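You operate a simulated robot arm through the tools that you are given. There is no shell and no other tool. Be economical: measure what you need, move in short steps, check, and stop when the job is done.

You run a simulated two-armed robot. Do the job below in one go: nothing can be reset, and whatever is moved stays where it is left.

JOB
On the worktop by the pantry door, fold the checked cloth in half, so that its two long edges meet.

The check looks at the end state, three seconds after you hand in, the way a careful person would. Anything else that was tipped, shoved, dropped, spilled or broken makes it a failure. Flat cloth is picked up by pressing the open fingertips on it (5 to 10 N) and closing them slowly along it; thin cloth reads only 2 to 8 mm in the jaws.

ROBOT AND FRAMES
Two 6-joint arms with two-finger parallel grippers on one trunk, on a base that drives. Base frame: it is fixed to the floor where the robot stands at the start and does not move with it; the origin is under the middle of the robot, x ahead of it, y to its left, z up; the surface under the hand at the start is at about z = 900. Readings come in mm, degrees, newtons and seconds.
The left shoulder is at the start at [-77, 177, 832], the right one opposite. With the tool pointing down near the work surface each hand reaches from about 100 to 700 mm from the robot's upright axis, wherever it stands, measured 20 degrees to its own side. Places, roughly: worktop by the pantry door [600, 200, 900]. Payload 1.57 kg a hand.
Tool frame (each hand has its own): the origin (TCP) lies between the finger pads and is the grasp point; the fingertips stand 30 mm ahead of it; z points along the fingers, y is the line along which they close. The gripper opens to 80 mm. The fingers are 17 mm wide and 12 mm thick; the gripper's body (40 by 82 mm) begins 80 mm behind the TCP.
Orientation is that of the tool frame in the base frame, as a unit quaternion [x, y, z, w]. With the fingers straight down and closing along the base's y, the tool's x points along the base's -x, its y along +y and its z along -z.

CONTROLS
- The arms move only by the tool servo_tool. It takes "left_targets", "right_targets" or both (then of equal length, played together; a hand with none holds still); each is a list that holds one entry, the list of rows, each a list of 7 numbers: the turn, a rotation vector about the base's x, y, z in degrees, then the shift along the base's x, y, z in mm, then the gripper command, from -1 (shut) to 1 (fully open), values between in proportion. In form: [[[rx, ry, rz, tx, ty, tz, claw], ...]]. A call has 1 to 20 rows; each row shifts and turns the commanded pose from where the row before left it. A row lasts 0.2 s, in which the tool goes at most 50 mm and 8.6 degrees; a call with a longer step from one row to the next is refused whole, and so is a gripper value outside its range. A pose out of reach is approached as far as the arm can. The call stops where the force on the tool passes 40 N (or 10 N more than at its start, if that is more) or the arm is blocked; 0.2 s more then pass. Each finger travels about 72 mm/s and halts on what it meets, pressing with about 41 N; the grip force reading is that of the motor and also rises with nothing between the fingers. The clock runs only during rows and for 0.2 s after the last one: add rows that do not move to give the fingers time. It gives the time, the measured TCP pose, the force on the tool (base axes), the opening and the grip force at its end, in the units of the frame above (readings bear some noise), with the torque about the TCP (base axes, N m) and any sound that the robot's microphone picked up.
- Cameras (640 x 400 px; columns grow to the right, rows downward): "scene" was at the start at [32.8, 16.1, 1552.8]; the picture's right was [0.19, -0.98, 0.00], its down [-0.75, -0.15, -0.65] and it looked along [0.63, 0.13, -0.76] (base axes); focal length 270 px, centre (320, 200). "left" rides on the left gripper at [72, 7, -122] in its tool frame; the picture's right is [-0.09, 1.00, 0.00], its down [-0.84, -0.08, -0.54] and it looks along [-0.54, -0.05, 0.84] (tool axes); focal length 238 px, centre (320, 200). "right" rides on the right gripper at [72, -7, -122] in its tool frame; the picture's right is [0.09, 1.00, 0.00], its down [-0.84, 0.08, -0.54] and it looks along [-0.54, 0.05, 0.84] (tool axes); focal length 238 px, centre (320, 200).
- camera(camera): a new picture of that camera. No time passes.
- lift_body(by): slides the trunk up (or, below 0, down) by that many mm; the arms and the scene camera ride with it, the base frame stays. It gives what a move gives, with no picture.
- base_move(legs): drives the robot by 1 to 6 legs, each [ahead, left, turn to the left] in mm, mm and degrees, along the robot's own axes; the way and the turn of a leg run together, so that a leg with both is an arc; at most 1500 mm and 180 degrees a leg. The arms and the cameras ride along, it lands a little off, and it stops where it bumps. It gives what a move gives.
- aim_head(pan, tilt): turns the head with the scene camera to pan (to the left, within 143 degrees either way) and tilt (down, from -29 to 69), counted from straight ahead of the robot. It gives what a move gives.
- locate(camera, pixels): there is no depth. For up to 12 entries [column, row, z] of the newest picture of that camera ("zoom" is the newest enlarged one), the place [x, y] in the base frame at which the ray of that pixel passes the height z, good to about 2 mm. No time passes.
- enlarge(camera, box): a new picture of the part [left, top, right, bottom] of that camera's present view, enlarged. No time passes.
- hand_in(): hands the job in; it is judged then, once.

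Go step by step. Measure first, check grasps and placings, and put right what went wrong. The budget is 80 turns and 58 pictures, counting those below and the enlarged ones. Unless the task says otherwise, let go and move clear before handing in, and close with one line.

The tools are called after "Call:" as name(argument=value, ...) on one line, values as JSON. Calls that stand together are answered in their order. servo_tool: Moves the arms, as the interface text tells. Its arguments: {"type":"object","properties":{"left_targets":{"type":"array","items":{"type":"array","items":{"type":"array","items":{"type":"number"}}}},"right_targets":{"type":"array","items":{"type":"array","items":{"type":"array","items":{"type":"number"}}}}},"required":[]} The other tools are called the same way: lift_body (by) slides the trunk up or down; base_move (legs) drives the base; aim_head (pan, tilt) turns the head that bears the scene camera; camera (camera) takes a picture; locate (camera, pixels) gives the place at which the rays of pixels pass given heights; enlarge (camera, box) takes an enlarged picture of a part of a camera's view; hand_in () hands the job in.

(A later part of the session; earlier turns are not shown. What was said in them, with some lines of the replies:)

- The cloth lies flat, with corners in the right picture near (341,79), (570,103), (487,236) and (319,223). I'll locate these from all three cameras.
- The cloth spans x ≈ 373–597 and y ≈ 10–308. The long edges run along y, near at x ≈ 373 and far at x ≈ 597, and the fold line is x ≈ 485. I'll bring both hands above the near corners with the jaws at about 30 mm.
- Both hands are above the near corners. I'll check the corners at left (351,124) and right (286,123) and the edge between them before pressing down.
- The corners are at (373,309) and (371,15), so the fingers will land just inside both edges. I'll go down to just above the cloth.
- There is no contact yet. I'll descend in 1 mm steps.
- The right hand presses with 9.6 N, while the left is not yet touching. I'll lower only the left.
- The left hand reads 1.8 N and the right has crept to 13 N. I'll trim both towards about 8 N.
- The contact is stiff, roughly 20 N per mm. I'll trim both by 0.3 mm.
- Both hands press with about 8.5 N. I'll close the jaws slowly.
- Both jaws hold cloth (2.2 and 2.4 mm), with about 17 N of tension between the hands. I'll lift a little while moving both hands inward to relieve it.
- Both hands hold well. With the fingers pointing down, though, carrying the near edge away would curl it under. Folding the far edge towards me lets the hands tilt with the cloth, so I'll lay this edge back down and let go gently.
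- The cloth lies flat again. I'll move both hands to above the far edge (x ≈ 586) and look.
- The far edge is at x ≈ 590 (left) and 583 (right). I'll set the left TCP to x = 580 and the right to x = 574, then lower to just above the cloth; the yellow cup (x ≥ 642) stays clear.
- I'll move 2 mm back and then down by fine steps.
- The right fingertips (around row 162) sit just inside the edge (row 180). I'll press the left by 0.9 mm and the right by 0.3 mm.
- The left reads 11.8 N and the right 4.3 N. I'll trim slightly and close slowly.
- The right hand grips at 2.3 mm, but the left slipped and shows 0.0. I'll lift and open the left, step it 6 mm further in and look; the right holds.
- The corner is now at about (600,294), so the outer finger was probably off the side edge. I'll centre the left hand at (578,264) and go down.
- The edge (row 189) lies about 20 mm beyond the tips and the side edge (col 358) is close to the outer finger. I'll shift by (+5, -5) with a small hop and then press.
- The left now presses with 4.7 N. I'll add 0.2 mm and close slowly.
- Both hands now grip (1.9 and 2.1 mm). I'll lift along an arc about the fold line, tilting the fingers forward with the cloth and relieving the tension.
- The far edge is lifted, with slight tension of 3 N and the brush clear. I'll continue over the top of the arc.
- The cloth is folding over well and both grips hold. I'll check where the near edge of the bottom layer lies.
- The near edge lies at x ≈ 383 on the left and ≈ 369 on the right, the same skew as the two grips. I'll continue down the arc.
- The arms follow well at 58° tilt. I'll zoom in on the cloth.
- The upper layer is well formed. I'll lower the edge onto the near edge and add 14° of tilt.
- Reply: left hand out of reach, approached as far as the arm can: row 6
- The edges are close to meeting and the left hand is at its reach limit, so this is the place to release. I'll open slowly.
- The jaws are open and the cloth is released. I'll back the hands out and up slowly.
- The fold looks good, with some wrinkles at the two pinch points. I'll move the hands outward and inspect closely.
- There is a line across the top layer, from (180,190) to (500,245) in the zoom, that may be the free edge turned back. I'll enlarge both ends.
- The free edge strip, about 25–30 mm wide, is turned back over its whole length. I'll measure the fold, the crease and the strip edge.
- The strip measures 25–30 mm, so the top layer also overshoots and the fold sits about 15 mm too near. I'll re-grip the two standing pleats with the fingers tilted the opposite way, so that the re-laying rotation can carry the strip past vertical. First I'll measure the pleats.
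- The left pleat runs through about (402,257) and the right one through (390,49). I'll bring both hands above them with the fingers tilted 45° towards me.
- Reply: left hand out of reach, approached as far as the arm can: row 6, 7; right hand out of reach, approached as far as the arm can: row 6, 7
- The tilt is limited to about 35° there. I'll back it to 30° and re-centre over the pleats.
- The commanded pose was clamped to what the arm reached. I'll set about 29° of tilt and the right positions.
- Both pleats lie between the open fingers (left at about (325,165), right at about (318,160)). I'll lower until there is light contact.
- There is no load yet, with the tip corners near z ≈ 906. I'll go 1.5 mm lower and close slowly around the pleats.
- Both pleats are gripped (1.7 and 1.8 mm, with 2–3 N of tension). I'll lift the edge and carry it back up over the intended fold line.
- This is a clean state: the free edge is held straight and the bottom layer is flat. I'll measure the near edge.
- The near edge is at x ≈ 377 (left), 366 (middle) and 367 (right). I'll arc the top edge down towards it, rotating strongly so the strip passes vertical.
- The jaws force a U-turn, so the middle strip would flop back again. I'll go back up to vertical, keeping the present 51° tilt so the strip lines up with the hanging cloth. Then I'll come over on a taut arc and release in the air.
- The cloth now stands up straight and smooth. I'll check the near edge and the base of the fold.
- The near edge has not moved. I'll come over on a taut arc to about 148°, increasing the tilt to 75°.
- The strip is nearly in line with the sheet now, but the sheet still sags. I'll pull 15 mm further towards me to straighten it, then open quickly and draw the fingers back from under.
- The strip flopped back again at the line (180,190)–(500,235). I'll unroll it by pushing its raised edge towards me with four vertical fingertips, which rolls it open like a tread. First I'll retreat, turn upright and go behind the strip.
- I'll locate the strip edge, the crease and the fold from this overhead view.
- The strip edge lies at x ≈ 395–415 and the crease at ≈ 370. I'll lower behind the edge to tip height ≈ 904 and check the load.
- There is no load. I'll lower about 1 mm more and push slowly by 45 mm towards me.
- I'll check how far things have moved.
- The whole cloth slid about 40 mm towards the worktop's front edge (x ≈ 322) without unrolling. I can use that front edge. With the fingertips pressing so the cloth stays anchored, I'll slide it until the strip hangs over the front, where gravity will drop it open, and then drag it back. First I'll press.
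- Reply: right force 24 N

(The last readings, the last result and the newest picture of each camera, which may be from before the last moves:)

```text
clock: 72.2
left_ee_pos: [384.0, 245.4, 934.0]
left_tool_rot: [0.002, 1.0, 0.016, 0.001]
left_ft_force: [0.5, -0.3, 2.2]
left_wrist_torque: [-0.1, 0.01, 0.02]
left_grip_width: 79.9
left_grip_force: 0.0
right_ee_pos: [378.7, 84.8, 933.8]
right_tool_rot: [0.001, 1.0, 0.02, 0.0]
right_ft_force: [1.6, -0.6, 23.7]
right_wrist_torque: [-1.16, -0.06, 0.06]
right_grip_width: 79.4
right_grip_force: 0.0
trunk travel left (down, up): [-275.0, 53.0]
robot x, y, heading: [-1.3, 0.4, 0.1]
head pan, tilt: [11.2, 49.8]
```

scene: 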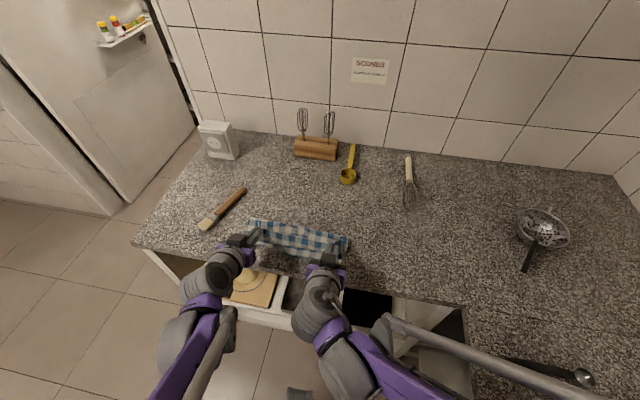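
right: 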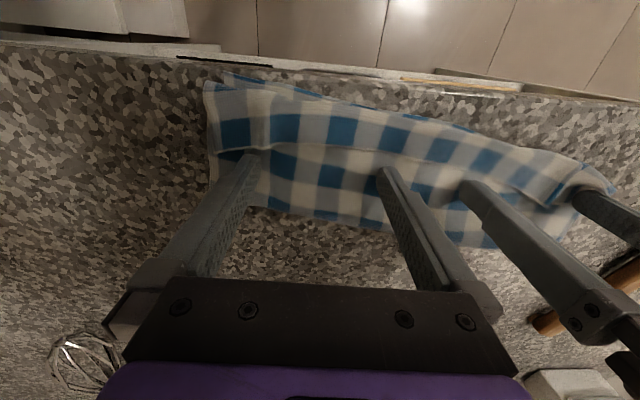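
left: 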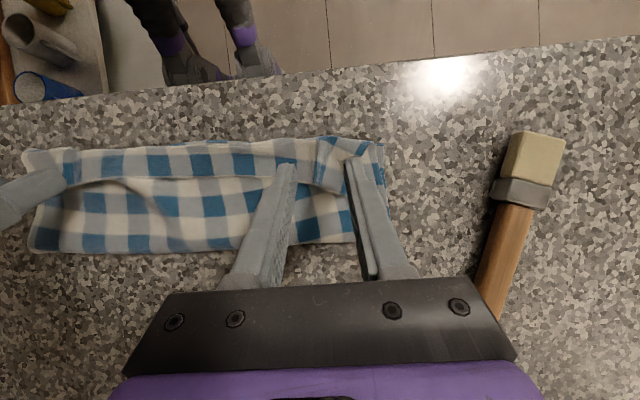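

The right is pressing too hard (24 N, one finger on the pleat). I'll ease it by 0.8 mm and add 0.3 mm on the left.

Call:
servo_tool(left_targets=[[[0, 0, 0, 0, 0, -0.3, 1], [0, 0, 0, 0, 0, 0, 1]]], right_targets=[[[0, 0, 0, 0, 0, 0.8, 1], [0, 0, 0, 0, 0, 0, 1]]])

```text
clock: 72.8
left_ee_pos: [385.4, 244.5, 933.2]
left_tool_rot: [0.002, 1.0, 0.016, 0.0]
left_ft_force: [1.8, 0.6, 10.5]
left_wrist_torque: [-0.46, 0.0, 0.03]
left_grip_width: 79.5
left_grip_force: 0.2
right_ee_pos: [376.8, 84.2, 934.1]
right_tool_rot: [0.001, 1.0, 0.02, 0.0]
right_ft_force: [2.9, 0.2, 16.7]
right_wrist_torque: [-0.86, -0.12, 0.19]
right_grip_width: 79.5
right_grip_force: 0.2
trunk travel left (down, up): [-275.0, 53.0]
robot x, y, heading: [2.5, -0.4, 0.0]
head pan, tilt: [11.2, 49.8]
```

Each hand presses mainly with its right-hand finger, so I'll level them slightly. Then I'll drag the cloth towards the front edge under light pressure.

Call:
servo_tool(left_targets=[[[-0.4, 0, 0, 0, 0, 0.2, 1], [0, 0, 0, -4.5, 0, 0, 1], [0, 0, 0, -4.5, 0, 0, 1], [0, 0, 0, -4.5, 0, 0, 1], [0, 0, 0, -4.5, 0, 0, 1], [0, 0, 0, -4.5, 0, 0, 1], [0, 0, 0, -4.5, 0, 0, 1], [0, 0, 0, 0, 0, 0, 1]]], right_targets=[[[-0.4, 0, 0, 0, 0, 0.5, 1], [0, 0, 0, -3.9, 0, 0, 1], [0, 0, 0, -3.9, 0, 0, 1], [0, 0, 0, -3.9, 0, 0, 1], [0, 0, 0, -3.9, 0, 0, 1], [0, 0, 0, -3.9, 0, 0, 1], [0, 0, 0, -3.9, 0, 0, 1], [0, 0, 0, 0, 0, 0, 1]]])

```text
clock: 74.6
left_ee_pos: [358.5, 244.9, 932.7]
left_tool_rot: [0.002, 1.0, 0.012, 0.0]
left_ft_force: [0.2, -0.1, 5.0]
left_wrist_torque: [-0.2, -0.04, 0.02]
left_grip_width: 79.8
left_grip_force: 0.0
right_ee_pos: [355.4, 85.4, 934.3]
right_tool_rot: [0.001, 1.0, 0.017, -0.001]
right_ft_force: [0.8, -0.2, 6.7]
right_wrist_torque: [-0.32, -0.05, 0.08]
right_grip_width: 79.6
right_grip_force: 0.1
trunk travel left (down, up): [-275.0, 53.0]
robot x, y, heading: [2.8, 4.5, 0.2]
head pan, tilt: [11.2, 49.8]
```

The forces are 5–7 N. The hands are rolled about 1.4° and 1.9°, so I'll level them to get all four fingertips pressing.

Call:
servo_tool(left_targets=[[[-1.3, 0, 0, 0, 0, 0, 1], [0, 0, 0, 0, 0, -0.6, 1], [0, 0, 0, 0, 0, 0, 1]]], right_targets=[[[-1.9, 0, 0, 0, 0, 0, 1], [0, 0, 0, 0, 0, -0.9, 1], [0, 0, 0, 0, 0, 0, 1]]])

Call:
camera(camera="scene")

```text
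clock: 75.4
left_ee_pos: [359.9, 245.9, 932.5]
left_tool_rot: [0.002, 1.0, 0.0, 0.0]
left_ft_force: [1.8, 1.4, 11.4]
left_wrist_torque: [0.5, 0.04, -0.04]
left_grip_width: 80.0
left_grip_force: 0.2
right_ee_pos: [354.7, 85.4, 933.0]
right_tool_rot: [0.0, 1.0, 0.001, -0.001]
right_ft_force: [0.3, -0.8, 0.5]
right_wrist_torque: [0.0, -0.02, 0.01]
right_grip_width: 80.1
right_grip_force: 0.0
trunk travel left (down, up): [-275.0, 53.0]
robot x, y, heading: [2.1, -1.6, 0.1]
head pan, tilt: [11.2, 49.8]
```

```text
6 pictures are left
```

scene: 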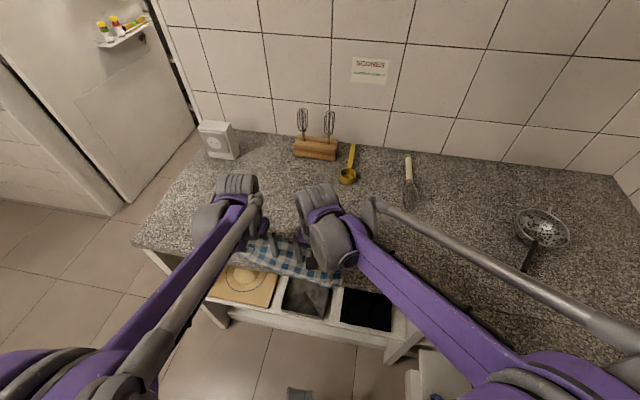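

The cloth's front is now at the worktop edge (right end near (335,285)). I'll press the right a little more and drag both to x ≈ 330.

Call:
servo_tool(left_targets=[[[0, 0, 0, 0, 0, 0.2, 1], [0, 0, 0, 0, 0, 0, 1], [0, 0, 0, -4.5, 0, 0, 1], [0, 0, 0, -4.5, 0, 0, 1], [0, 0, 0, -4.5, 0, 0, 1], [0, 0, 0, -4.5, 0, 0, 1], [0, 0, 0, -4.5, 0, 0, 1], [0, 0, 0, -4.5, 0, 0, 1], [0, 0, 0, 0, 0, 0, 1], [0, 0, 0, 0, 0, 0, 1]]], right_targets=[[[0, 0, 0, 0, 0, -0.3, 1], [0, 0, 0, 0, 0, -0.2, 1], [0, 0, 0, -3.9, 0, 0, 1], [0, 0, 0, -3.9, 0, 0, 1], [0, 0, 0, -3.9, 0, 0, 1], [0, 0, 0, -3.9, 0, 0, 1], [0, 0, 0, -3.9, 0, 0, 1], [0, 0, 0, -3.9, 0, 0, 1], [0, 0, 0, 0, 0, 0, 1], [0, 0, 0, 0, 0, 0, 1]]])

Call:
enlarge(camera="scene", box=[220, 200, 380, 300])

```text
clock: 77.6
left_ee_pos: [330.8, 244.5, 933.3]
left_tool_rot: [0.002, 1.0, 0.001, 0.0]
left_ft_force: [1.0, -0.3, 8.7]
left_wrist_torque: [0.35, 0.01, -0.03]
left_grip_width: 79.9
left_grip_force: 0.1
right_ee_pos: [331.2, 84.9, 932.8]
right_tool_rot: [0.002, 1.0, -0.001, -0.001]
right_ft_force: [-0.3, -0.3, 1.2]
right_wrist_torque: [-0.01, -0.01, 0.01]
right_grip_width: 80.0
right_grip_force: 0.1
trunk travel left (down, up): [-275.0, 53.0]
robot x, y, heading: [-2.6, 0.7, -0.1]
head pan, tilt: [11.2, 49.8]
```

```text
4.00 times, centred on (300, 250) of scene
```

zoom: 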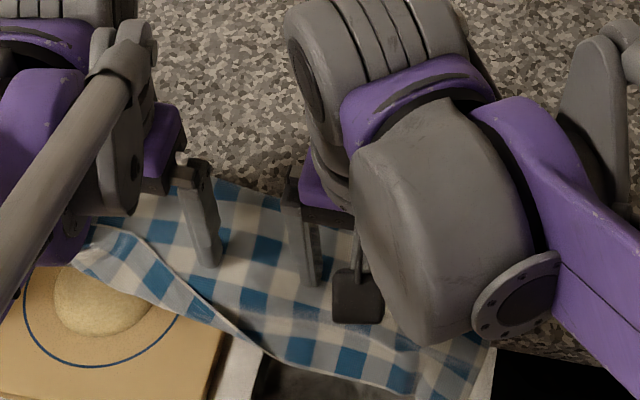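

On the right and in the middle the strip has fallen open; at the left it is still turned back along (100,228)–(240,335). I'll measure that.

Call:
locate(camera="zoom", pixels=[[100, 228, 906], [150, 242, 906], [200, 292, 903], [245, 337, 895], [75, 262, 902], [205, 262, 904], [312, 280, 904], [490, 350, 895], [130, 195, 904], [220, 182, 904]])

```text
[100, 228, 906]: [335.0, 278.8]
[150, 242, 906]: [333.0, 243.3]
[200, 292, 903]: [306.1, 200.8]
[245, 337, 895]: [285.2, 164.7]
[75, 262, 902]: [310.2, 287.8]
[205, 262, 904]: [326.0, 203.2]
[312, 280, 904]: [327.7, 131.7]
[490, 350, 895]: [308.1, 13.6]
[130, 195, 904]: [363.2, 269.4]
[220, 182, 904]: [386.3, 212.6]
```

The left strip edge (x ≈ 334, y 243–279) lies between the left hand's fingers. I'll press harder with the right hand as an anchor, then move the left hand behind that edge with narrower jaws.

Call:
servo_tool(right_targets=[[[0, 0, 0, 0, 0, -0.3, 1], [0, 0, 0, 0, 0, -0.2, 1], [0, 0, 0, 0, 0, 0, 1]]])

```text
clock: 78.4
left_ee_pos: [332.3, 244.3, 932.4]
left_tool_rot: [0.002, 1.0, 0.0, 0.0]
left_ft_force: [0.9, 0.0, 7.3]
left_wrist_torque: [0.29, 0.0, -0.08]
left_grip_width: 80.0
left_grip_force: 0.0
right_ee_pos: [331.0, 84.7, 932.3]
right_tool_rot: [0.001, 1.0, 0.0, 0.0]
right_ft_force: [0.0, 0.8, 3.5]
right_wrist_torque: [-0.03, 0.01, 0.01]
right_grip_width: 80.1
right_grip_force: 0.0
trunk travel left (down, up): [-275.0, 53.0]
robot x, y, heading: [-2.7, -0.8, -0.0]
head pan, tilt: [11.2, 49.8]
```

Call:
servo_tool(left_targets=[[[0, 0, 0, 0, 0, 0, 1], [0, 0, 0, 0, 0, 12, 1], [0, 0, 0, 0, 0, 12, 1], [0, 0, 0, 12, 2, 0, 0.3], [0, 0, 0, 12, 2, 0, -0.2], [0, 0, 0, 0, 0, 0, -0.2], [0, 0, 0, 0, 0, -12, -0.2], [0, 0, 0, 0, 0, -11, -0.2], [0, 0, 0, -6, 0, 0, -0.2], [0, 0, 0, -6, 0, 0, -0.2], [0, 0, 0, -6, 0, 0, -0.2], [0, 0, 0, -6, 0, 0, -0.2], [0, 0, 0, -6, 0, 0, -0.2], [0, 0, 0, -6, 0, 0, -0.2], [0, 0, 0, -6, 0, 0, -0.2], [0, 0, 0, -6, 0, 0, -0.2], [0, 0, 0, -6, 0, 0, -0.2], [0, 0, 0, -6, 0, 0, -0.2], [0, 0, 0, 0, 0, 0, -0.2]]], right_targets=[[[0, 0, 0, 0, 0, -0.3, 1], [0, 0, 0, 0, 0, 0, 1], [0, 0, 0, 0, 0, 0, 1], [0, 0, 0, 0, 0, 0, 1], [0, 0, 0, 0, 0, 0, 1], [0, 0, 0, 0, 0, 0, 1], [0, 0, 0, 0, 0, 0, 1], [0, 0, 0, 0, 0, 0, 1], [0, 0, 0, 0, 0, 0, 1], [0, 0, 0, 0, 0, 0, 1], [0, 0, 0, 0, 0, 0, 1], [0, 0, 0, 0, 0, 0, 1], [0, 0, 0, 0, 0, 0, 1], [0, 0, 0, 0, 0, 0, 1], [0, 0, 0, 0, 0, 0, 1], [0, 0, 0, 0, 0, 0, 1], [0, 0, 0, 0, 0, 0, 1], [0, 0, 0, 0, 0, 0, 1], [0, 0, 0, 0, 0, 0, 1]]])

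Call:
enlarge(camera="scene", box=[220, 200, 380, 300])

```text
clock: 82.4
left_ee_pos: [295.5, 248.8, 934.3]
left_tool_rot: [0.001, 1.0, 0.0, 0.0]
left_ft_force: [0.3, 0.6, 0.2]
left_wrist_torque: [0.02, -0.04, 0.02]
left_grip_width: 32.1
left_grip_force: 0.0
right_ee_pos: [331.5, 84.6, 932.3]
right_tool_rot: [0.001, 1.0, 0.0, -0.001]
right_ft_force: [1.1, -1.5, 14.5]
right_wrist_torque: [-0.24, -0.03, -0.01]
right_grip_width: 79.7
right_grip_force: 0.1
trunk travel left (down, up): [-275.0, 53.0]
robot x, y, heading: [-0.4, -3.0, 0.1]
head pan, tilt: [11.2, 49.8]
```

```text
4.00 times, centred on (300, 250) of scene
```

zoom: 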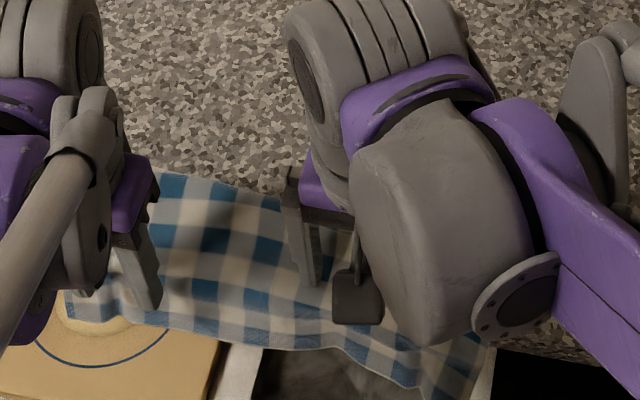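

The strip is now open along its whole length, with the front hanging over the edge. I'll bring the left hand back onto the cloth at x ≈ 347 to press.

Call:
servo_tool(left_targets=[[[0, 0, 0, 0, 0, 15, -0.2], [0, 0, 0, 0, 0, 15, 0.2], [0, 0, 0, 26, -2, 0, 0.2], [0, 0, 0, 26, -2, 0, 0.2], [0, 0, 0, 0, 0, -14, 0.2], [0, 0, 0, 0, 0, -15, 0.2], [0, 0, 0, 0, 0, -1, 0.2], [0, 0, 0, 0, 0, -0.7, 0.2], [0, 0, 0, 0, 0, -0.5, 0.2], [0, 0, 0, 0, 0, 0, 0.2]]])

Call:
locate(camera="zoom", pixels=[[80, 318, 885], [180, 328, 885], [300, 350, 880], [430, 398, 870], [160, 172, 903], [280, 200, 903]])

```text
clock: 84.6
left_ee_pos: [347.1, 244.9, 932.6]
left_tool_rot: [0.002, 1.0, 0.001, 0.0]
left_ft_force: [0.1, 0.4, 0.7]
left_wrist_torque: [0.01, 0.03, -0.01]
left_grip_width: 48.0
left_grip_force: 0.0
right_ee_pos: [330.9, 85.0, 932.1]
right_tool_rot: [0.001, 1.0, 0.001, -0.001]
right_ft_force: [-1.9, -0.7, 11.9]
right_wrist_torque: [-0.19, 0.04, -0.04]
right_grip_width: 79.8
right_grip_force: 0.0
trunk travel left (down, up): [-275.0, 53.0]
robot x, y, heading: [-1.9, 3.9, 0.2]
head pan, tilt: [11.2, 49.8]
```

```text
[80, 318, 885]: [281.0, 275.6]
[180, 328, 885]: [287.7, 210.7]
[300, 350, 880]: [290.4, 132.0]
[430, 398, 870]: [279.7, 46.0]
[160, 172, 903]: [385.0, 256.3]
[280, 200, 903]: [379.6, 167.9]
```

The fold is at x ≈ 382. I'll press the left a little more, then drag the whole cloth 80 mm back onto the worktop with both hands.

Call:
servo_tool(left_targets=[[[0, 0, 0, 0, 0, -0.4, 0.2], [0, 0, 0, 0, 0, -0.2, 0.2], [0, 0, 0, 0, 0, 0, 0.2], [0, 0, 0, 5, 0, 0, 0.2], [0, 0, 0, 5, 0, 0, 0.2], [0, 0, 0, 5, 0, 0, 0.2], [0, 0, 0, 5, 0, 0, 0.2], [0, 0, 0, 5, 0, 0, 0.2], [0, 0, 0, 5, 0, 0, 0.2], [0, 0, 0, 5, 0, 0, 0.2], [0, 0, 0, 5, 0, 0, 0.2], [0, 0, 0, 0, 0, 0, 0.2]]], right_targets=[[[0, 0, 0, 0, 0, 0.1, 1], [0, 0, 0, 0, 0, 0, 1], [0, 0, 0, 0, 0, 0, 1], [0, 0, 0, 5, 0, 0, 1], [0, 0, 0, 5, 0, 0, 1], [0, 0, 0, 5, 0, 0, 1], [0, 0, 0, 5, 0, 0, 1], [0, 0, 0, 5, 0, 0, 1], [0, 0, 0, 5, 0, 0, 1], [0, 0, 0, 5, 0, 0, 1], [0, 0, 0, 5, 0, 0, 1], [0, 0, 0, 0, 0, 0, 1]]])

```text
clock: 87.2
left_ee_pos: [386.4, 245.0, 931.9]
left_tool_rot: [0.002, 1.0, 0.001, 0.0]
left_ft_force: [-0.8, 0.0, 3.2]
left_wrist_torque: [-0.04, 0.02, 0.01]
left_grip_width: 48.1
left_grip_force: 0.0
right_ee_pos: [370.6, 85.0, 931.1]
right_tool_rot: [0.001, 1.0, 0.0, -0.001]
right_ft_force: [-2.9, 0.8, 13.9]
right_wrist_torque: [-0.24, 0.12, -0.05]
right_grip_width: 80.2
right_grip_force: 0.2
trunk travel left (down, up): [-275.0, 53.0]
robot x, y, heading: [-1.5, 1.2, -0.1]
head pan, tilt: [11.2, 49.8]
```

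I've dragged 40 mm and will check whether the cloth followed.

Call:
enlarge(camera="scene", box=[212, 190, 388, 300])

```text
3.64 times, centred on (300, 245) of scene
```

zoom: 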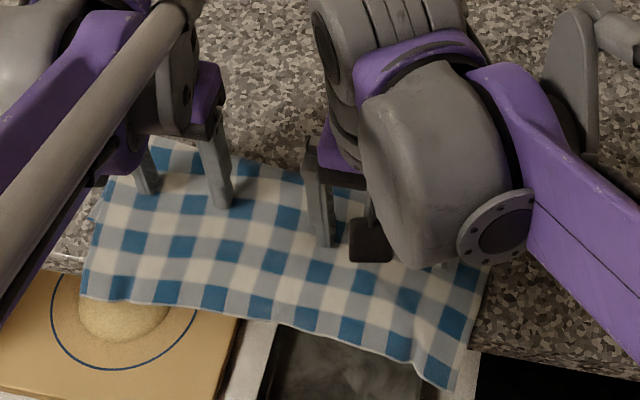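

Call:
locate(camera="zoom", pixels=[[85, 297, 900], [160, 303, 900], [260, 320, 895], [360, 345, 893], [450, 388, 888], [160, 140, 904], [250, 160, 904], [92, 215, 901], [490, 270, 902], [145, 185, 904], [225, 203, 904], [325, 245, 904]])

```text
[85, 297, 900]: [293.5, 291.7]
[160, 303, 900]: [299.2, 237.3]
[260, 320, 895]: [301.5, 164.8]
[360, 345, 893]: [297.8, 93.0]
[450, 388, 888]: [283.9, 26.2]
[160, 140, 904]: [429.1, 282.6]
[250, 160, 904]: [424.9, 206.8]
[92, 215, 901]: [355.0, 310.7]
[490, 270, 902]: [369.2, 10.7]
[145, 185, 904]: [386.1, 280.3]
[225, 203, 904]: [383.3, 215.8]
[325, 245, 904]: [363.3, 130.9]
```

The cloth followed: the fold is at x ≈ 427 and the top edge at ≈ 297. I'll drag another 55 mm so the top edge lies on the worktop.

Call:
servo_tool(left_targets=[[[0, 0, 0, 0, 0, -0.2, 0.2], [0, 0, 0, 0, 0, 0, 0.2], [0, 0, 0, 5, 0, 0, 0.2], [0, 0, 0, 5, 0, 0, 0.2], [0, 0, 0, 5, 0, 0, 0.2], [0, 0, 0, 5, 0, 0, 0.2], [0, 0, 0, 5, 0, 0, 0.2], [0, 0, 0, 5, 0, 0, 0.2], [0, 0, 0, 5, 0, 0, 0.2], [0, 0, 0, 5, 0, 0, 0.2], [0, 0, 0, 5, 0, 0, 0.2], [0, 0, 0, 5, 0, 0, 0.2], [0, 0, 0, 5, 0, 0, 0.2], [0, 0, 0, 0, 0, 0, 0.2], [0, 0, 0, 0, 0, 10, 0.2], [0, 0, 0, 0, 0, 30, -0.25], [0, 0, 0, 0, 0, 40, -0.25], [0, 0, 0, 0, 0, 0, -0.25]]], right_targets=[[[0, 0, 0, 0, 0, 0.3, 1], [0, 0, 0, 0, 0, 0, 1], [0, 0, 0, 5, 0, 0, 1], [0, 0, 0, 5, 0, 0, 1], [0, 0, 0, 5, 0, 0, 1], [0, 0, 0, 5, 0, 0, 1], [0, 0, 0, 5, 0, 0, 1], [0, 0, 0, 5, 0, 0, 1], [0, 0, 0, 5, 0, 0, 1], [0, 0, 0, 5, 0, 0, 1], [0, 0, 0, 5, 0, 0, 1], [0, 0, 0, 5, 0, 0, 1], [0, 0, 0, 5, 0, 0, 1], [0, 0, 0, 0, 0, 0, 1], [0, 0, 0, 0, 0, 10, 1], [0, 0, 0, 0, 0, 30, -0.25], [0, 0, 0, 0, 0, 40, -0.25], [0, 0, 0, 0, 0, 0, -0.25]]])

Call:
camera(camera="right")

```text
clock: 91.0
left_ee_pos: [443.9, 245.8, 1011.3]
left_tool_rot: [0.002, 1.0, 0.001, 0.0]
left_ft_force: [-1.0, 0.4, -1.0]
left_wrist_torque: [0.0, 0.02, 0.03]
left_grip_width: 30.1
left_grip_force: 0.0
right_ee_pos: [427.4, 84.2, 1012.5]
right_tool_rot: [0.0, 1.0, 0.0, -0.003]
right_ft_force: [0.3, -0.4, -0.5]
right_wrist_torque: [0.01, 0.03, -0.03]
right_grip_width: 29.9
right_grip_force: 0.1
trunk travel left (down, up): [-275.0, 53.0]
robot x, y, heading: [-1.4, 2.1, -0.0]
head pan, tilt: [11.2, 49.8]
```

```text
2 pictures are left
```

right: 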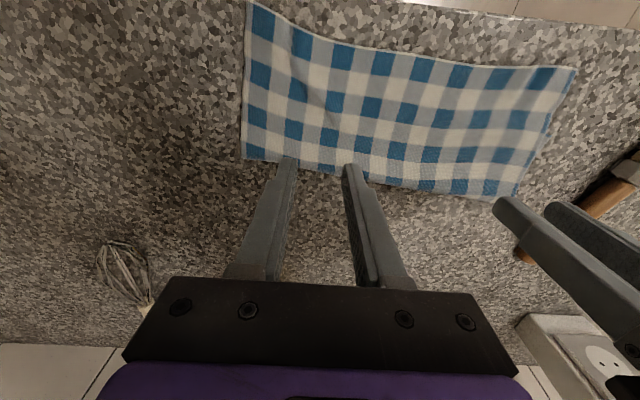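

The top layer is smooth, with its edge along (247,2)–(575,68) and the fold along (243,158)–(517,195). I'll locate these precisely, since only two pictures remain.

Call:
locate(camera="right", pixels=[[247, 3, 902], [275, 20, 902], [310, 36, 902], [350, 46, 902], [430, 57, 902], [500, 65, 902], [545, 67, 902], [575, 68, 902], [243, 158, 904], [340, 174, 904], [430, 192, 904], [517, 197, 904]])

```text
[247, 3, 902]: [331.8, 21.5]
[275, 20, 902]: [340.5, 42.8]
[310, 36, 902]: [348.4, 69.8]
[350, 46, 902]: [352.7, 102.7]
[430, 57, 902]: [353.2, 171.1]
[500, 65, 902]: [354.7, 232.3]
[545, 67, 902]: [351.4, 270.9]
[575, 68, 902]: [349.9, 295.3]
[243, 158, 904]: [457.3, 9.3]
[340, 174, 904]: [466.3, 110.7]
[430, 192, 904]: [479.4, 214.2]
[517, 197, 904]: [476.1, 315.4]
```

The top edge is at x ≈ 351 (left) to 342 (right, y ≈ 50). This time the edge faces me, the right way round for vertical fingers. I'll go to grasp points (361,264) and (357,52).

Call:
servo_tool(left_targets=[[[0, 0, 0, -28, 6, 0, -0.25], [0, 0, 0, -28, 6, 0, -0.25], [0, 0, 0, -27, 6, 0, -0.25], [0, 0, 0, 0, 0, -30, -0.25], [0, 0, 0, 0, 0, -30, -0.25], [0, 0, 0, 0, 0, -16, -0.25], [0, 0, 0, 0, 0, -1, -0.25], [0, 0, 0, 0, 0, 0, -0.25]]], right_targets=[[[0, 0, 0, -24, -11, 0, -0.25], [0, 0, 0, -24, -11, 0, -0.25], [0, 0, 0, -22, -10, 0, -0.25], [0, 0, 0, 0, 0, -30, -0.25], [0, 0, 0, 0, 0, -30, -0.25], [0, 0, 0, 0, 0, -17, -0.25], [0, 0, 0, 0, 0, -1, -0.25], [0, 0, 0, 0, 0, 0, -0.25]]])

```text
clock: 92.8
left_ee_pos: [361.7, 264.0, 933.5]
left_tool_rot: [0.001, 1.0, 0.0, 0.0]
left_ft_force: [0.4, 0.3, 0.3]
left_wrist_torque: [0.04, 0.01, 0.01]
left_grip_width: 30.0
left_grip_force: 0.1
right_ee_pos: [355.5, 53.2, 934.5]
right_tool_rot: [0.001, 1.0, -0.001, -0.001]
right_ft_force: [0.0, -0.2, 0.3]
right_wrist_torque: [-0.01, -0.01, 0.0]
right_grip_width: 29.9
right_grip_force: 0.0
trunk travel left (down, up): [-275.0, 53.0]
robot x, y, heading: [0.1, -1.1, -0.1]
head pan, tilt: [11.2, 49.8]
```

Call:
servo_tool(left_targets=[[[0, 0, 0, 0, 0, -1, -0.25], [0, 0, 0, 0, 0, -0.7, -0.25], [0, 0, 0, 0, 0, -0.5, -0.25], [0, 0, 0, 0, 0, 0, -0.25], [0, 0, 0, 0, 0, 0, -0.25]]], right_targets=[[[0, 0, 0, 1, 0, -1, -0.25], [0, 0, 0, 0, 0, -0.7, -0.25], [0, 0, 0, 0, 0, -0.5, -0.25], [0, 0, 0, 0, 0, 0, -0.25], [0, 0, 0, 0, 0, 0, -0.25]]])

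```text
clock: 94.0
left_ee_pos: [360.0, 263.2, 931.8]
left_tool_rot: [0.002, 1.0, 0.001, 0.0]
left_ft_force: [1.3, 0.2, 0.5]
left_wrist_torque: [0.0, 0.0, 0.04]
left_grip_width: 29.8
left_grip_force: 0.1
right_ee_pos: [356.6, 52.8, 932.0]
right_tool_rot: [0.001, 1.0, 0.0, -0.001]
right_ft_force: [0.2, 0.2, 2.3]
right_wrist_torque: [-0.05, -0.05, 0.0]
right_grip_width: 30.0
right_grip_force: 0.1
trunk travel left (down, up): [-275.0, 53.0]
robot x, y, heading: [1.2, 2.2, 0.2]
head pan, tilt: [11.2, 49.8]
```

Call:
servo_tool(left_targets=[[[0, 0, 0, 0, 0, -0.4, -0.25], [0, 0, 0, 0, 0, 0, -0.25], [0, 0, 0, 0, 0, 0, -0.25]]], right_targets=[[[0, 0, 0, 0, 0, -0.3, -0.25], [0, 0, 0, 0, 0, 0, -0.25], [0, 0, 0, 0, 0, 0, -0.25]]])

```text
clock: 94.8
left_ee_pos: [359.8, 263.5, 932.5]
left_tool_rot: [0.001, 1.0, 0.0, 0.0]
left_ft_force: [0.8, -0.1, 0.4]
left_wrist_torque: [0.0, -0.01, 0.0]
left_grip_width: 29.7
left_grip_force: 0.0
right_ee_pos: [356.8, 52.8, 931.6]
right_tool_rot: [0.001, 1.0, 0.0, -0.001]
right_ft_force: [0.2, 1.0, 6.6]
right_wrist_torque: [-0.02, -0.01, 0.0]
right_grip_width: 29.9
right_grip_force: 0.0
trunk travel left (down, up): [-275.0, 53.0]
robot x, y, heading: [2.0, -1.0, -0.1]
head pan, tilt: [11.2, 49.8]
```

The right is good at 6.6 N, and the left still needs to go lower.

Call:
servo_tool(left_targets=[[[0, 0, 0, 0, 0, -0.4, -0.25], [0, 0, 0, 0, 0, -0.3, -0.25], [0, 0, 0, 0, 0, 0, -0.25], [0, 0, 0, 0, 0, 0, -0.25]]])

```text
clock: 95.8
left_ee_pos: [359.4, 262.7, 931.4]
left_tool_rot: [0.001, 1.0, 0.001, 0.001]
left_ft_force: [1.5, 0.9, 9.3]
left_wrist_torque: [-0.01, -0.03, -0.03]
left_grip_width: 30.3
left_grip_force: 0.1
right_ee_pos: [356.8, 53.0, 931.4]
right_tool_rot: [0.001, 1.0, 0.0, -0.001]
right_ft_force: [0.1, 1.0, 4.9]
right_wrist_torque: [-0.04, -0.04, 0.01]
right_grip_width: 29.6
right_grip_force: 0.0
trunk travel left (down, up): [-275.0, 53.0]
robot x, y, heading: [-3.1, 3.7, 0.1]
head pan, tilt: [11.2, 49.8]
```

Both press well (9.3 and 4.9 N). I'll add a touch on the right and close slowly.

Call:
servo_tool(left_targets=[[[0, 0, 0, 0, 0, 0, -0.25], [0, 0, 0, 0, 0, 0, -0.3], [0, 0, 0, 0, 0, 0, -0.35], [0, 0, 0, 0, 0, 0, -0.4], [0, 0, 0, 0, 0, 0, -0.45], [0, 0, 0, 0, 0, 0, -0.5], [0, 0, 0, 0, 0, 0, -0.55], [0, 0, 0, 0, 0, 0, -0.6], [0, 0, 0, 0, 0, 0, -0.65], [0, 0, 0, 0, 0, 0, -0.7], [0, 0, 0, 0, 0, 0, -0.75], [0, 0, 0, 0, 0, 0, -0.8], [0, 0, 0, 0, 0, 0, -0.85], [0, 0, 0, 0, 0, 0, -0.9], [0, 0, 0, 0, 0, 0, -0.95], [0, 0, 0, 0, 0, 0, -1], [0, 0, 0, 0, 0, 0, -1], [0, 0, 0, 0, 0, 0, -1]]], right_targets=[[[0, 0, 0, 0, 0, -0.2, -0.25], [0, 0, 0, 0, 0, 0, -0.3], [0, 0, 0, 0, 0, 0, -0.35], [0, 0, 0, 0, 0, 0, -0.4], [0, 0, 0, 0, 0, 0, -0.45], [0, 0, 0, 0, 0, 0, -0.5], [0, 0, 0, 0, 0, 0, -0.55], [0, 0, 0, 0, 0, 0, -0.6], [0, 0, 0, 0, 0, 0, -0.65], [0, 0, 0, 0, 0, 0, -0.7], [0, 0, 0, 0, 0, 0, -0.75], [0, 0, 0, 0, 0, 0, -0.8], [0, 0, 0, 0, 0, 0, -0.85], [0, 0, 0, 0, 0, 0, -0.9], [0, 0, 0, 0, 0, 0, -0.95], [0, 0, 0, 0, 0, 0, -1], [0, 0, 0, 0, 0, 0, -1], [0, 0, 0, 0, 0, 0, -1]]])

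```text
clock: 99.6
left_ee_pos: [358.7, 262.8, 930.8]
left_tool_rot: [0.002, 1.0, 0.001, 0.001]
left_ft_force: [0.2, -6.5, 5.6]
left_wrist_torque: [-0.16, 0.01, -0.06]
left_grip_width: 2.3
left_grip_force: 23.9
right_ee_pos: [355.9, 52.3, 930.5]
right_tool_rot: [0.001, 1.0, 0.0, -0.001]
right_ft_force: [0.1, 4.2, 15.8]
right_wrist_torque: [0.09, -0.04, -0.03]
right_grip_width: 2.4
right_grip_force: 24.2
trunk travel left (down, up): [-275.0, 53.0]
robot x, y, heading: [2.6, -1.9, -0.0]
head pan, tilt: [11.2, 49.8]
```

Both grip at 2.3–2.4 mm. I'll lift the edge up over the intended fold line, which uncovers the bottom layer's near edge.

Call:
servo_tool(left_targets=[[[0, 0, 0, 2, -1, 12, -1], [0, 0, 0, 6, -1, 12, -1], [0, 0, 0, 9, 0, 12, -1], [0, 0, 0, 11, 0, 11, -1], [0, 0, 0, 13, 0, 10, -1], [0, 0, 0, 14, 0, 9, -1], [0, 0, 0, 14, 0, 8, -1], [0, 0, 0, 14, 0, 6, -1], [0, 0, 0, 14, 0, 4, -1], [0, 0, 0, 14, 0, 3, -1], [0, 0, 0, 0, 0, 0, -1], [0, 0, 0, 0, 0, 0, -1]]], right_targets=[[[0, 0, 0, 2, 1, 12, -1], [0, 0, 0, 5, 1, 12, -1], [0, 0, 0, 8, 0, 12, -1], [0, 0, 0, 10, 0, 11, -1], [0, 0, 0, 11, 0, 10, -1], [0, 0, 0, 12, 0, 9, -1], [0, 0, 0, 12, 0, 8, -1], [0, 0, 0, 13, 0, 6, -1], [0, 0, 0, 13, 0, 4, -1], [0, 0, 0, 13, 0, 3, -1], [0, 0, 0, 0, 0, 0, -1], [0, 0, 0, 0, 0, 0, -1]]])

Call:
enlarge(camera="scene", box=[204, 170, 396, 290])

```text
clock: 102.2
left_ee_pos: [472.3, 259.9, 1018.3]
left_tool_rot: [0.002, 1.0, 0.0, 0.0]
left_ft_force: [-0.5, -0.3, -0.2]
left_wrist_torque: [0.01, -0.01, -0.03]
left_grip_width: 1.8
left_grip_force: 23.4
right_ee_pos: [457.3, 56.4, 1017.5]
right_tool_rot: [0.001, 1.0, 0.001, -0.002]
right_ft_force: [0.0, 0.4, -0.4]
right_wrist_torque: [-0.01, 0.01, 0.03]
right_grip_width: 2.3
right_grip_force: 23.9
trunk travel left (down, up): [-275.0, 53.0]
robot x, y, heading: [2.5, -2.5, -0.0]
head pan, tilt: [11.2, 49.8]
```

```text
3.33 times, centred on (300, 230) of scene
```

zoom: 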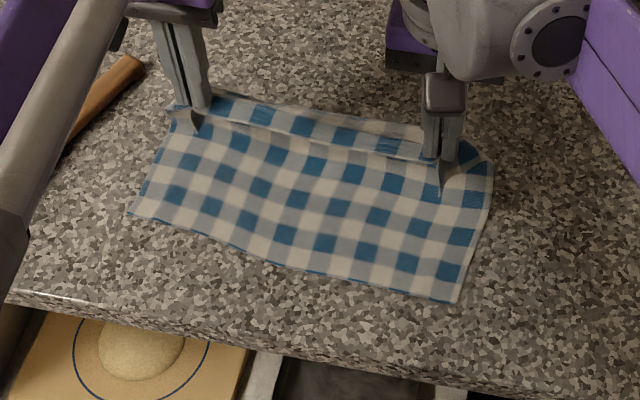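

The bottom layer is exposed and flat. I'll locate its near edge, the corners and the held edge.

Call:
locate(camera="zoom", pixels=[[130, 213, 901], [175, 226, 901], [230, 245, 901], [300, 271, 901], [380, 287, 901], [420, 296, 901], [458, 303, 901], [172, 105, 904], [493, 165, 904]])

```text
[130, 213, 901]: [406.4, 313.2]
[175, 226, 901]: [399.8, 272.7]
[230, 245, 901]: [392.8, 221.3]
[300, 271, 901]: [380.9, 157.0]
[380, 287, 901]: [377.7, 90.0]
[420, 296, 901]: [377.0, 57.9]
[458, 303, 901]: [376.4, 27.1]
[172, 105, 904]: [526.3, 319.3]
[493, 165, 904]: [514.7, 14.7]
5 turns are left
```

The near edge is at x ≈ 398 at the left hand and 377 at the right. I'll arc the top edge down onto it, to TCP x ≈ 406 and 390, then open gently and lift off.

Call:
servo_tool(left_targets=[[[0, 0, 0, -6, 0, 0.3, -1], [0, 0, 0, -6, 0, 0.3, -1], [0, 0, 0, -7.1, 0, -5, -1], [0, 0, 0, -7.2, 0, -5, -1], [0, 0, 0, -6.1, 0, -6.3, -1], [0, 0, 0, -6.2, 0, -6.3, -1], [0, 0, 0, -5, 0, -7, -1], [0, 0, 0, -5, 0, -7, -1], [0, 0, 0, -3.7, 0, -8, -1], [0, 0, 0, -3.7, 0, -8, -1], [0, 0, 0, -2.2, 0, -8.5, -1], [0, 0, 0, -2.3, 0, -8.5, -1], [0, 0, 0, -2.7, 0, -6.5, -1], [0, 0, 0, -2.8, 0, -6.5, -1], [0, 0, 0, 0, 0, 0, -0.9], [0, 0, 0, 0, 0, 0, -0.7], [0, 0, 0, 0, 0, 0, -0.4], [0, 0, 0, 0, 0, 0, -0.4], [0, 0, 0, 0, 0, 15, -0.4], [0, 0, 0, 0, 0, 45, -0.4]]], right_targets=[[[0, 0, 0, -6.5, 0, 0.3, -1], [0, 0, 0, -6.6, 0, 0.3, -1], [0, 0, 0, -7.2, 0, -5, -1], [0, 0, 0, -7.2, 0, -5, -1], [0, 0, 0, -6.2, 0, -6.3, -1], [0, 0, 0, -6.2, 0, -6.3, -1], [0, 0, 0, -5, 0, -7, -1], [0, 0, 0, -5, 0, -7, -1], [0, 0, 0, -3.7, 0, -8, -1], [0, 0, 0, -3.7, 0, -8, -1], [0, 0, 0, -2.2, 0, -8.5, -1], [0, 0, 0, -2.3, 0, -8.5, -1], [0, 0, 0, -2.7, 0, -6.3, -1], [0, 0, 0, -2.8, 0, -6.3, -1], [0, 0, 0, 0, 0, 0, -0.9], [0, 0, 0, 0, 0, 0, -0.7], [0, 0, 0, 0, 0, 0, -0.4], [0, 0, 0, 0, 0, 0, -0.4], [0, 0, 0, 0, 0, 15, -0.4], [0, 0, 0, 0, 0, 45, -0.4]]])

```text
clock: 106.4
left_ee_pos: [403.3, 260.0, 995.9]
left_tool_rot: [0.002, 1.0, 0.001, 0.0]
left_ft_force: [-1.0, 0.3, 0.6]
left_wrist_torque: [0.0, 0.0, -0.01]
left_grip_width: 24.0
left_grip_force: 0.1
right_ee_pos: [388.0, 54.5, 995.7]
right_tool_rot: [0.001, 1.0, 0.0, -0.001]
right_ft_force: [0.0, -0.9, -0.2]
right_wrist_torque: [-0.01, -0.06, 0.01]
right_grip_width: 24.2
right_grip_force: 0.0
trunk travel left (down, up): [-275.0, 53.0]
robot x, y, heading: [-1.8, -1.3, -0.0]
head pan, tilt: [11.2, 49.8]
4 turns are left
```

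The hands released and lifted without disturbing anything. I'll move them clear to the sides and take the last picture.

Call:
servo_tool(left_targets=[[[0, 0, 0, 0, 0, 40, -0.4], [0, 0, 0, 0, 20, 40, -0.4], [0, 0, 0, -20, 35, 20, -0.4], [0, 0, 0, -20, 35, 0, -0.4], [0, 0, 0, -20, 35, 0, -0.4], [0, 0, 0, 0, 0, 0, -0.4]]], right_targets=[[[0, 0, 0, 0, 0, 40, -0.4], [0, 0, 0, 0, -20, 40, -0.4], [0, 0, 0, -20, -40, 20, -0.4], [0, 0, 0, -20, -40, 0, -0.4], [0, 0, 0, -20, -40, 0, -0.4], [0, 0, 0, 0, -40, 0, -0.4]]])

Call:
enlarge(camera="scene", box=[212, 180, 388, 290])

```text
clock: 107.8
left_ee_pos: [344.5, 384.8, 1095.6]
left_tool_rot: [0.002, 1.0, 0.0, 0.001]
left_ft_force: [-0.2, 0.2, 0.2]
left_wrist_torque: [-0.01, 0.01, -0.04]
left_grip_width: 24.1
left_grip_force: 0.0
right_ee_pos: [328.2, -124.9, 1094.8]
right_tool_rot: [0.001, 1.0, 0.001, -0.002]
right_ft_force: [0.2, 0.7, 0.0]
right_wrist_torque: [0.05, -0.01, 0.0]
right_grip_width: 24.1
right_grip_force: 0.1
trunk travel left (down, up): [-275.0, 53.0]
robot x, y, heading: [-3.0, 1.4, 0.1]
head pan, tilt: [11.2, 49.8]
```

```text
3.64 times, centred on (300, 235) of scene
3 turns are left
```

zoom: 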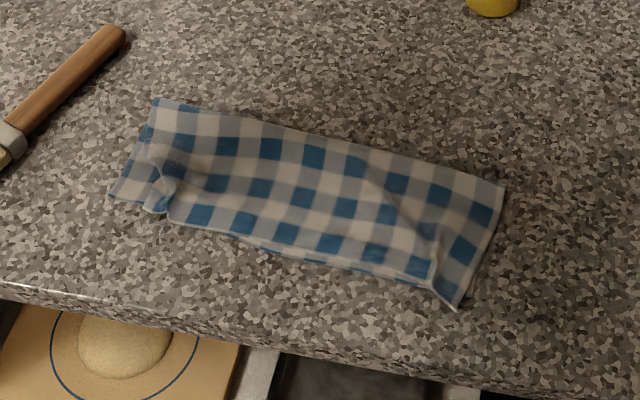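

The last picture shows the cloth folded in half: the two long edges meet along the front, from (110,197) to (455,308), with only small pleats where it was gripped. Everything else is in place and both hands are clear, so I'm handing in.

Call:
hand_in()

```text
The job is handed in.
```

The checked cloth is folded in half with its two long edges meeting at the front. It has small pleats where the grippers held it. It lies about 10–20 mm further back on the worktop than where it started, and the last picture shows nothing else disturbed.
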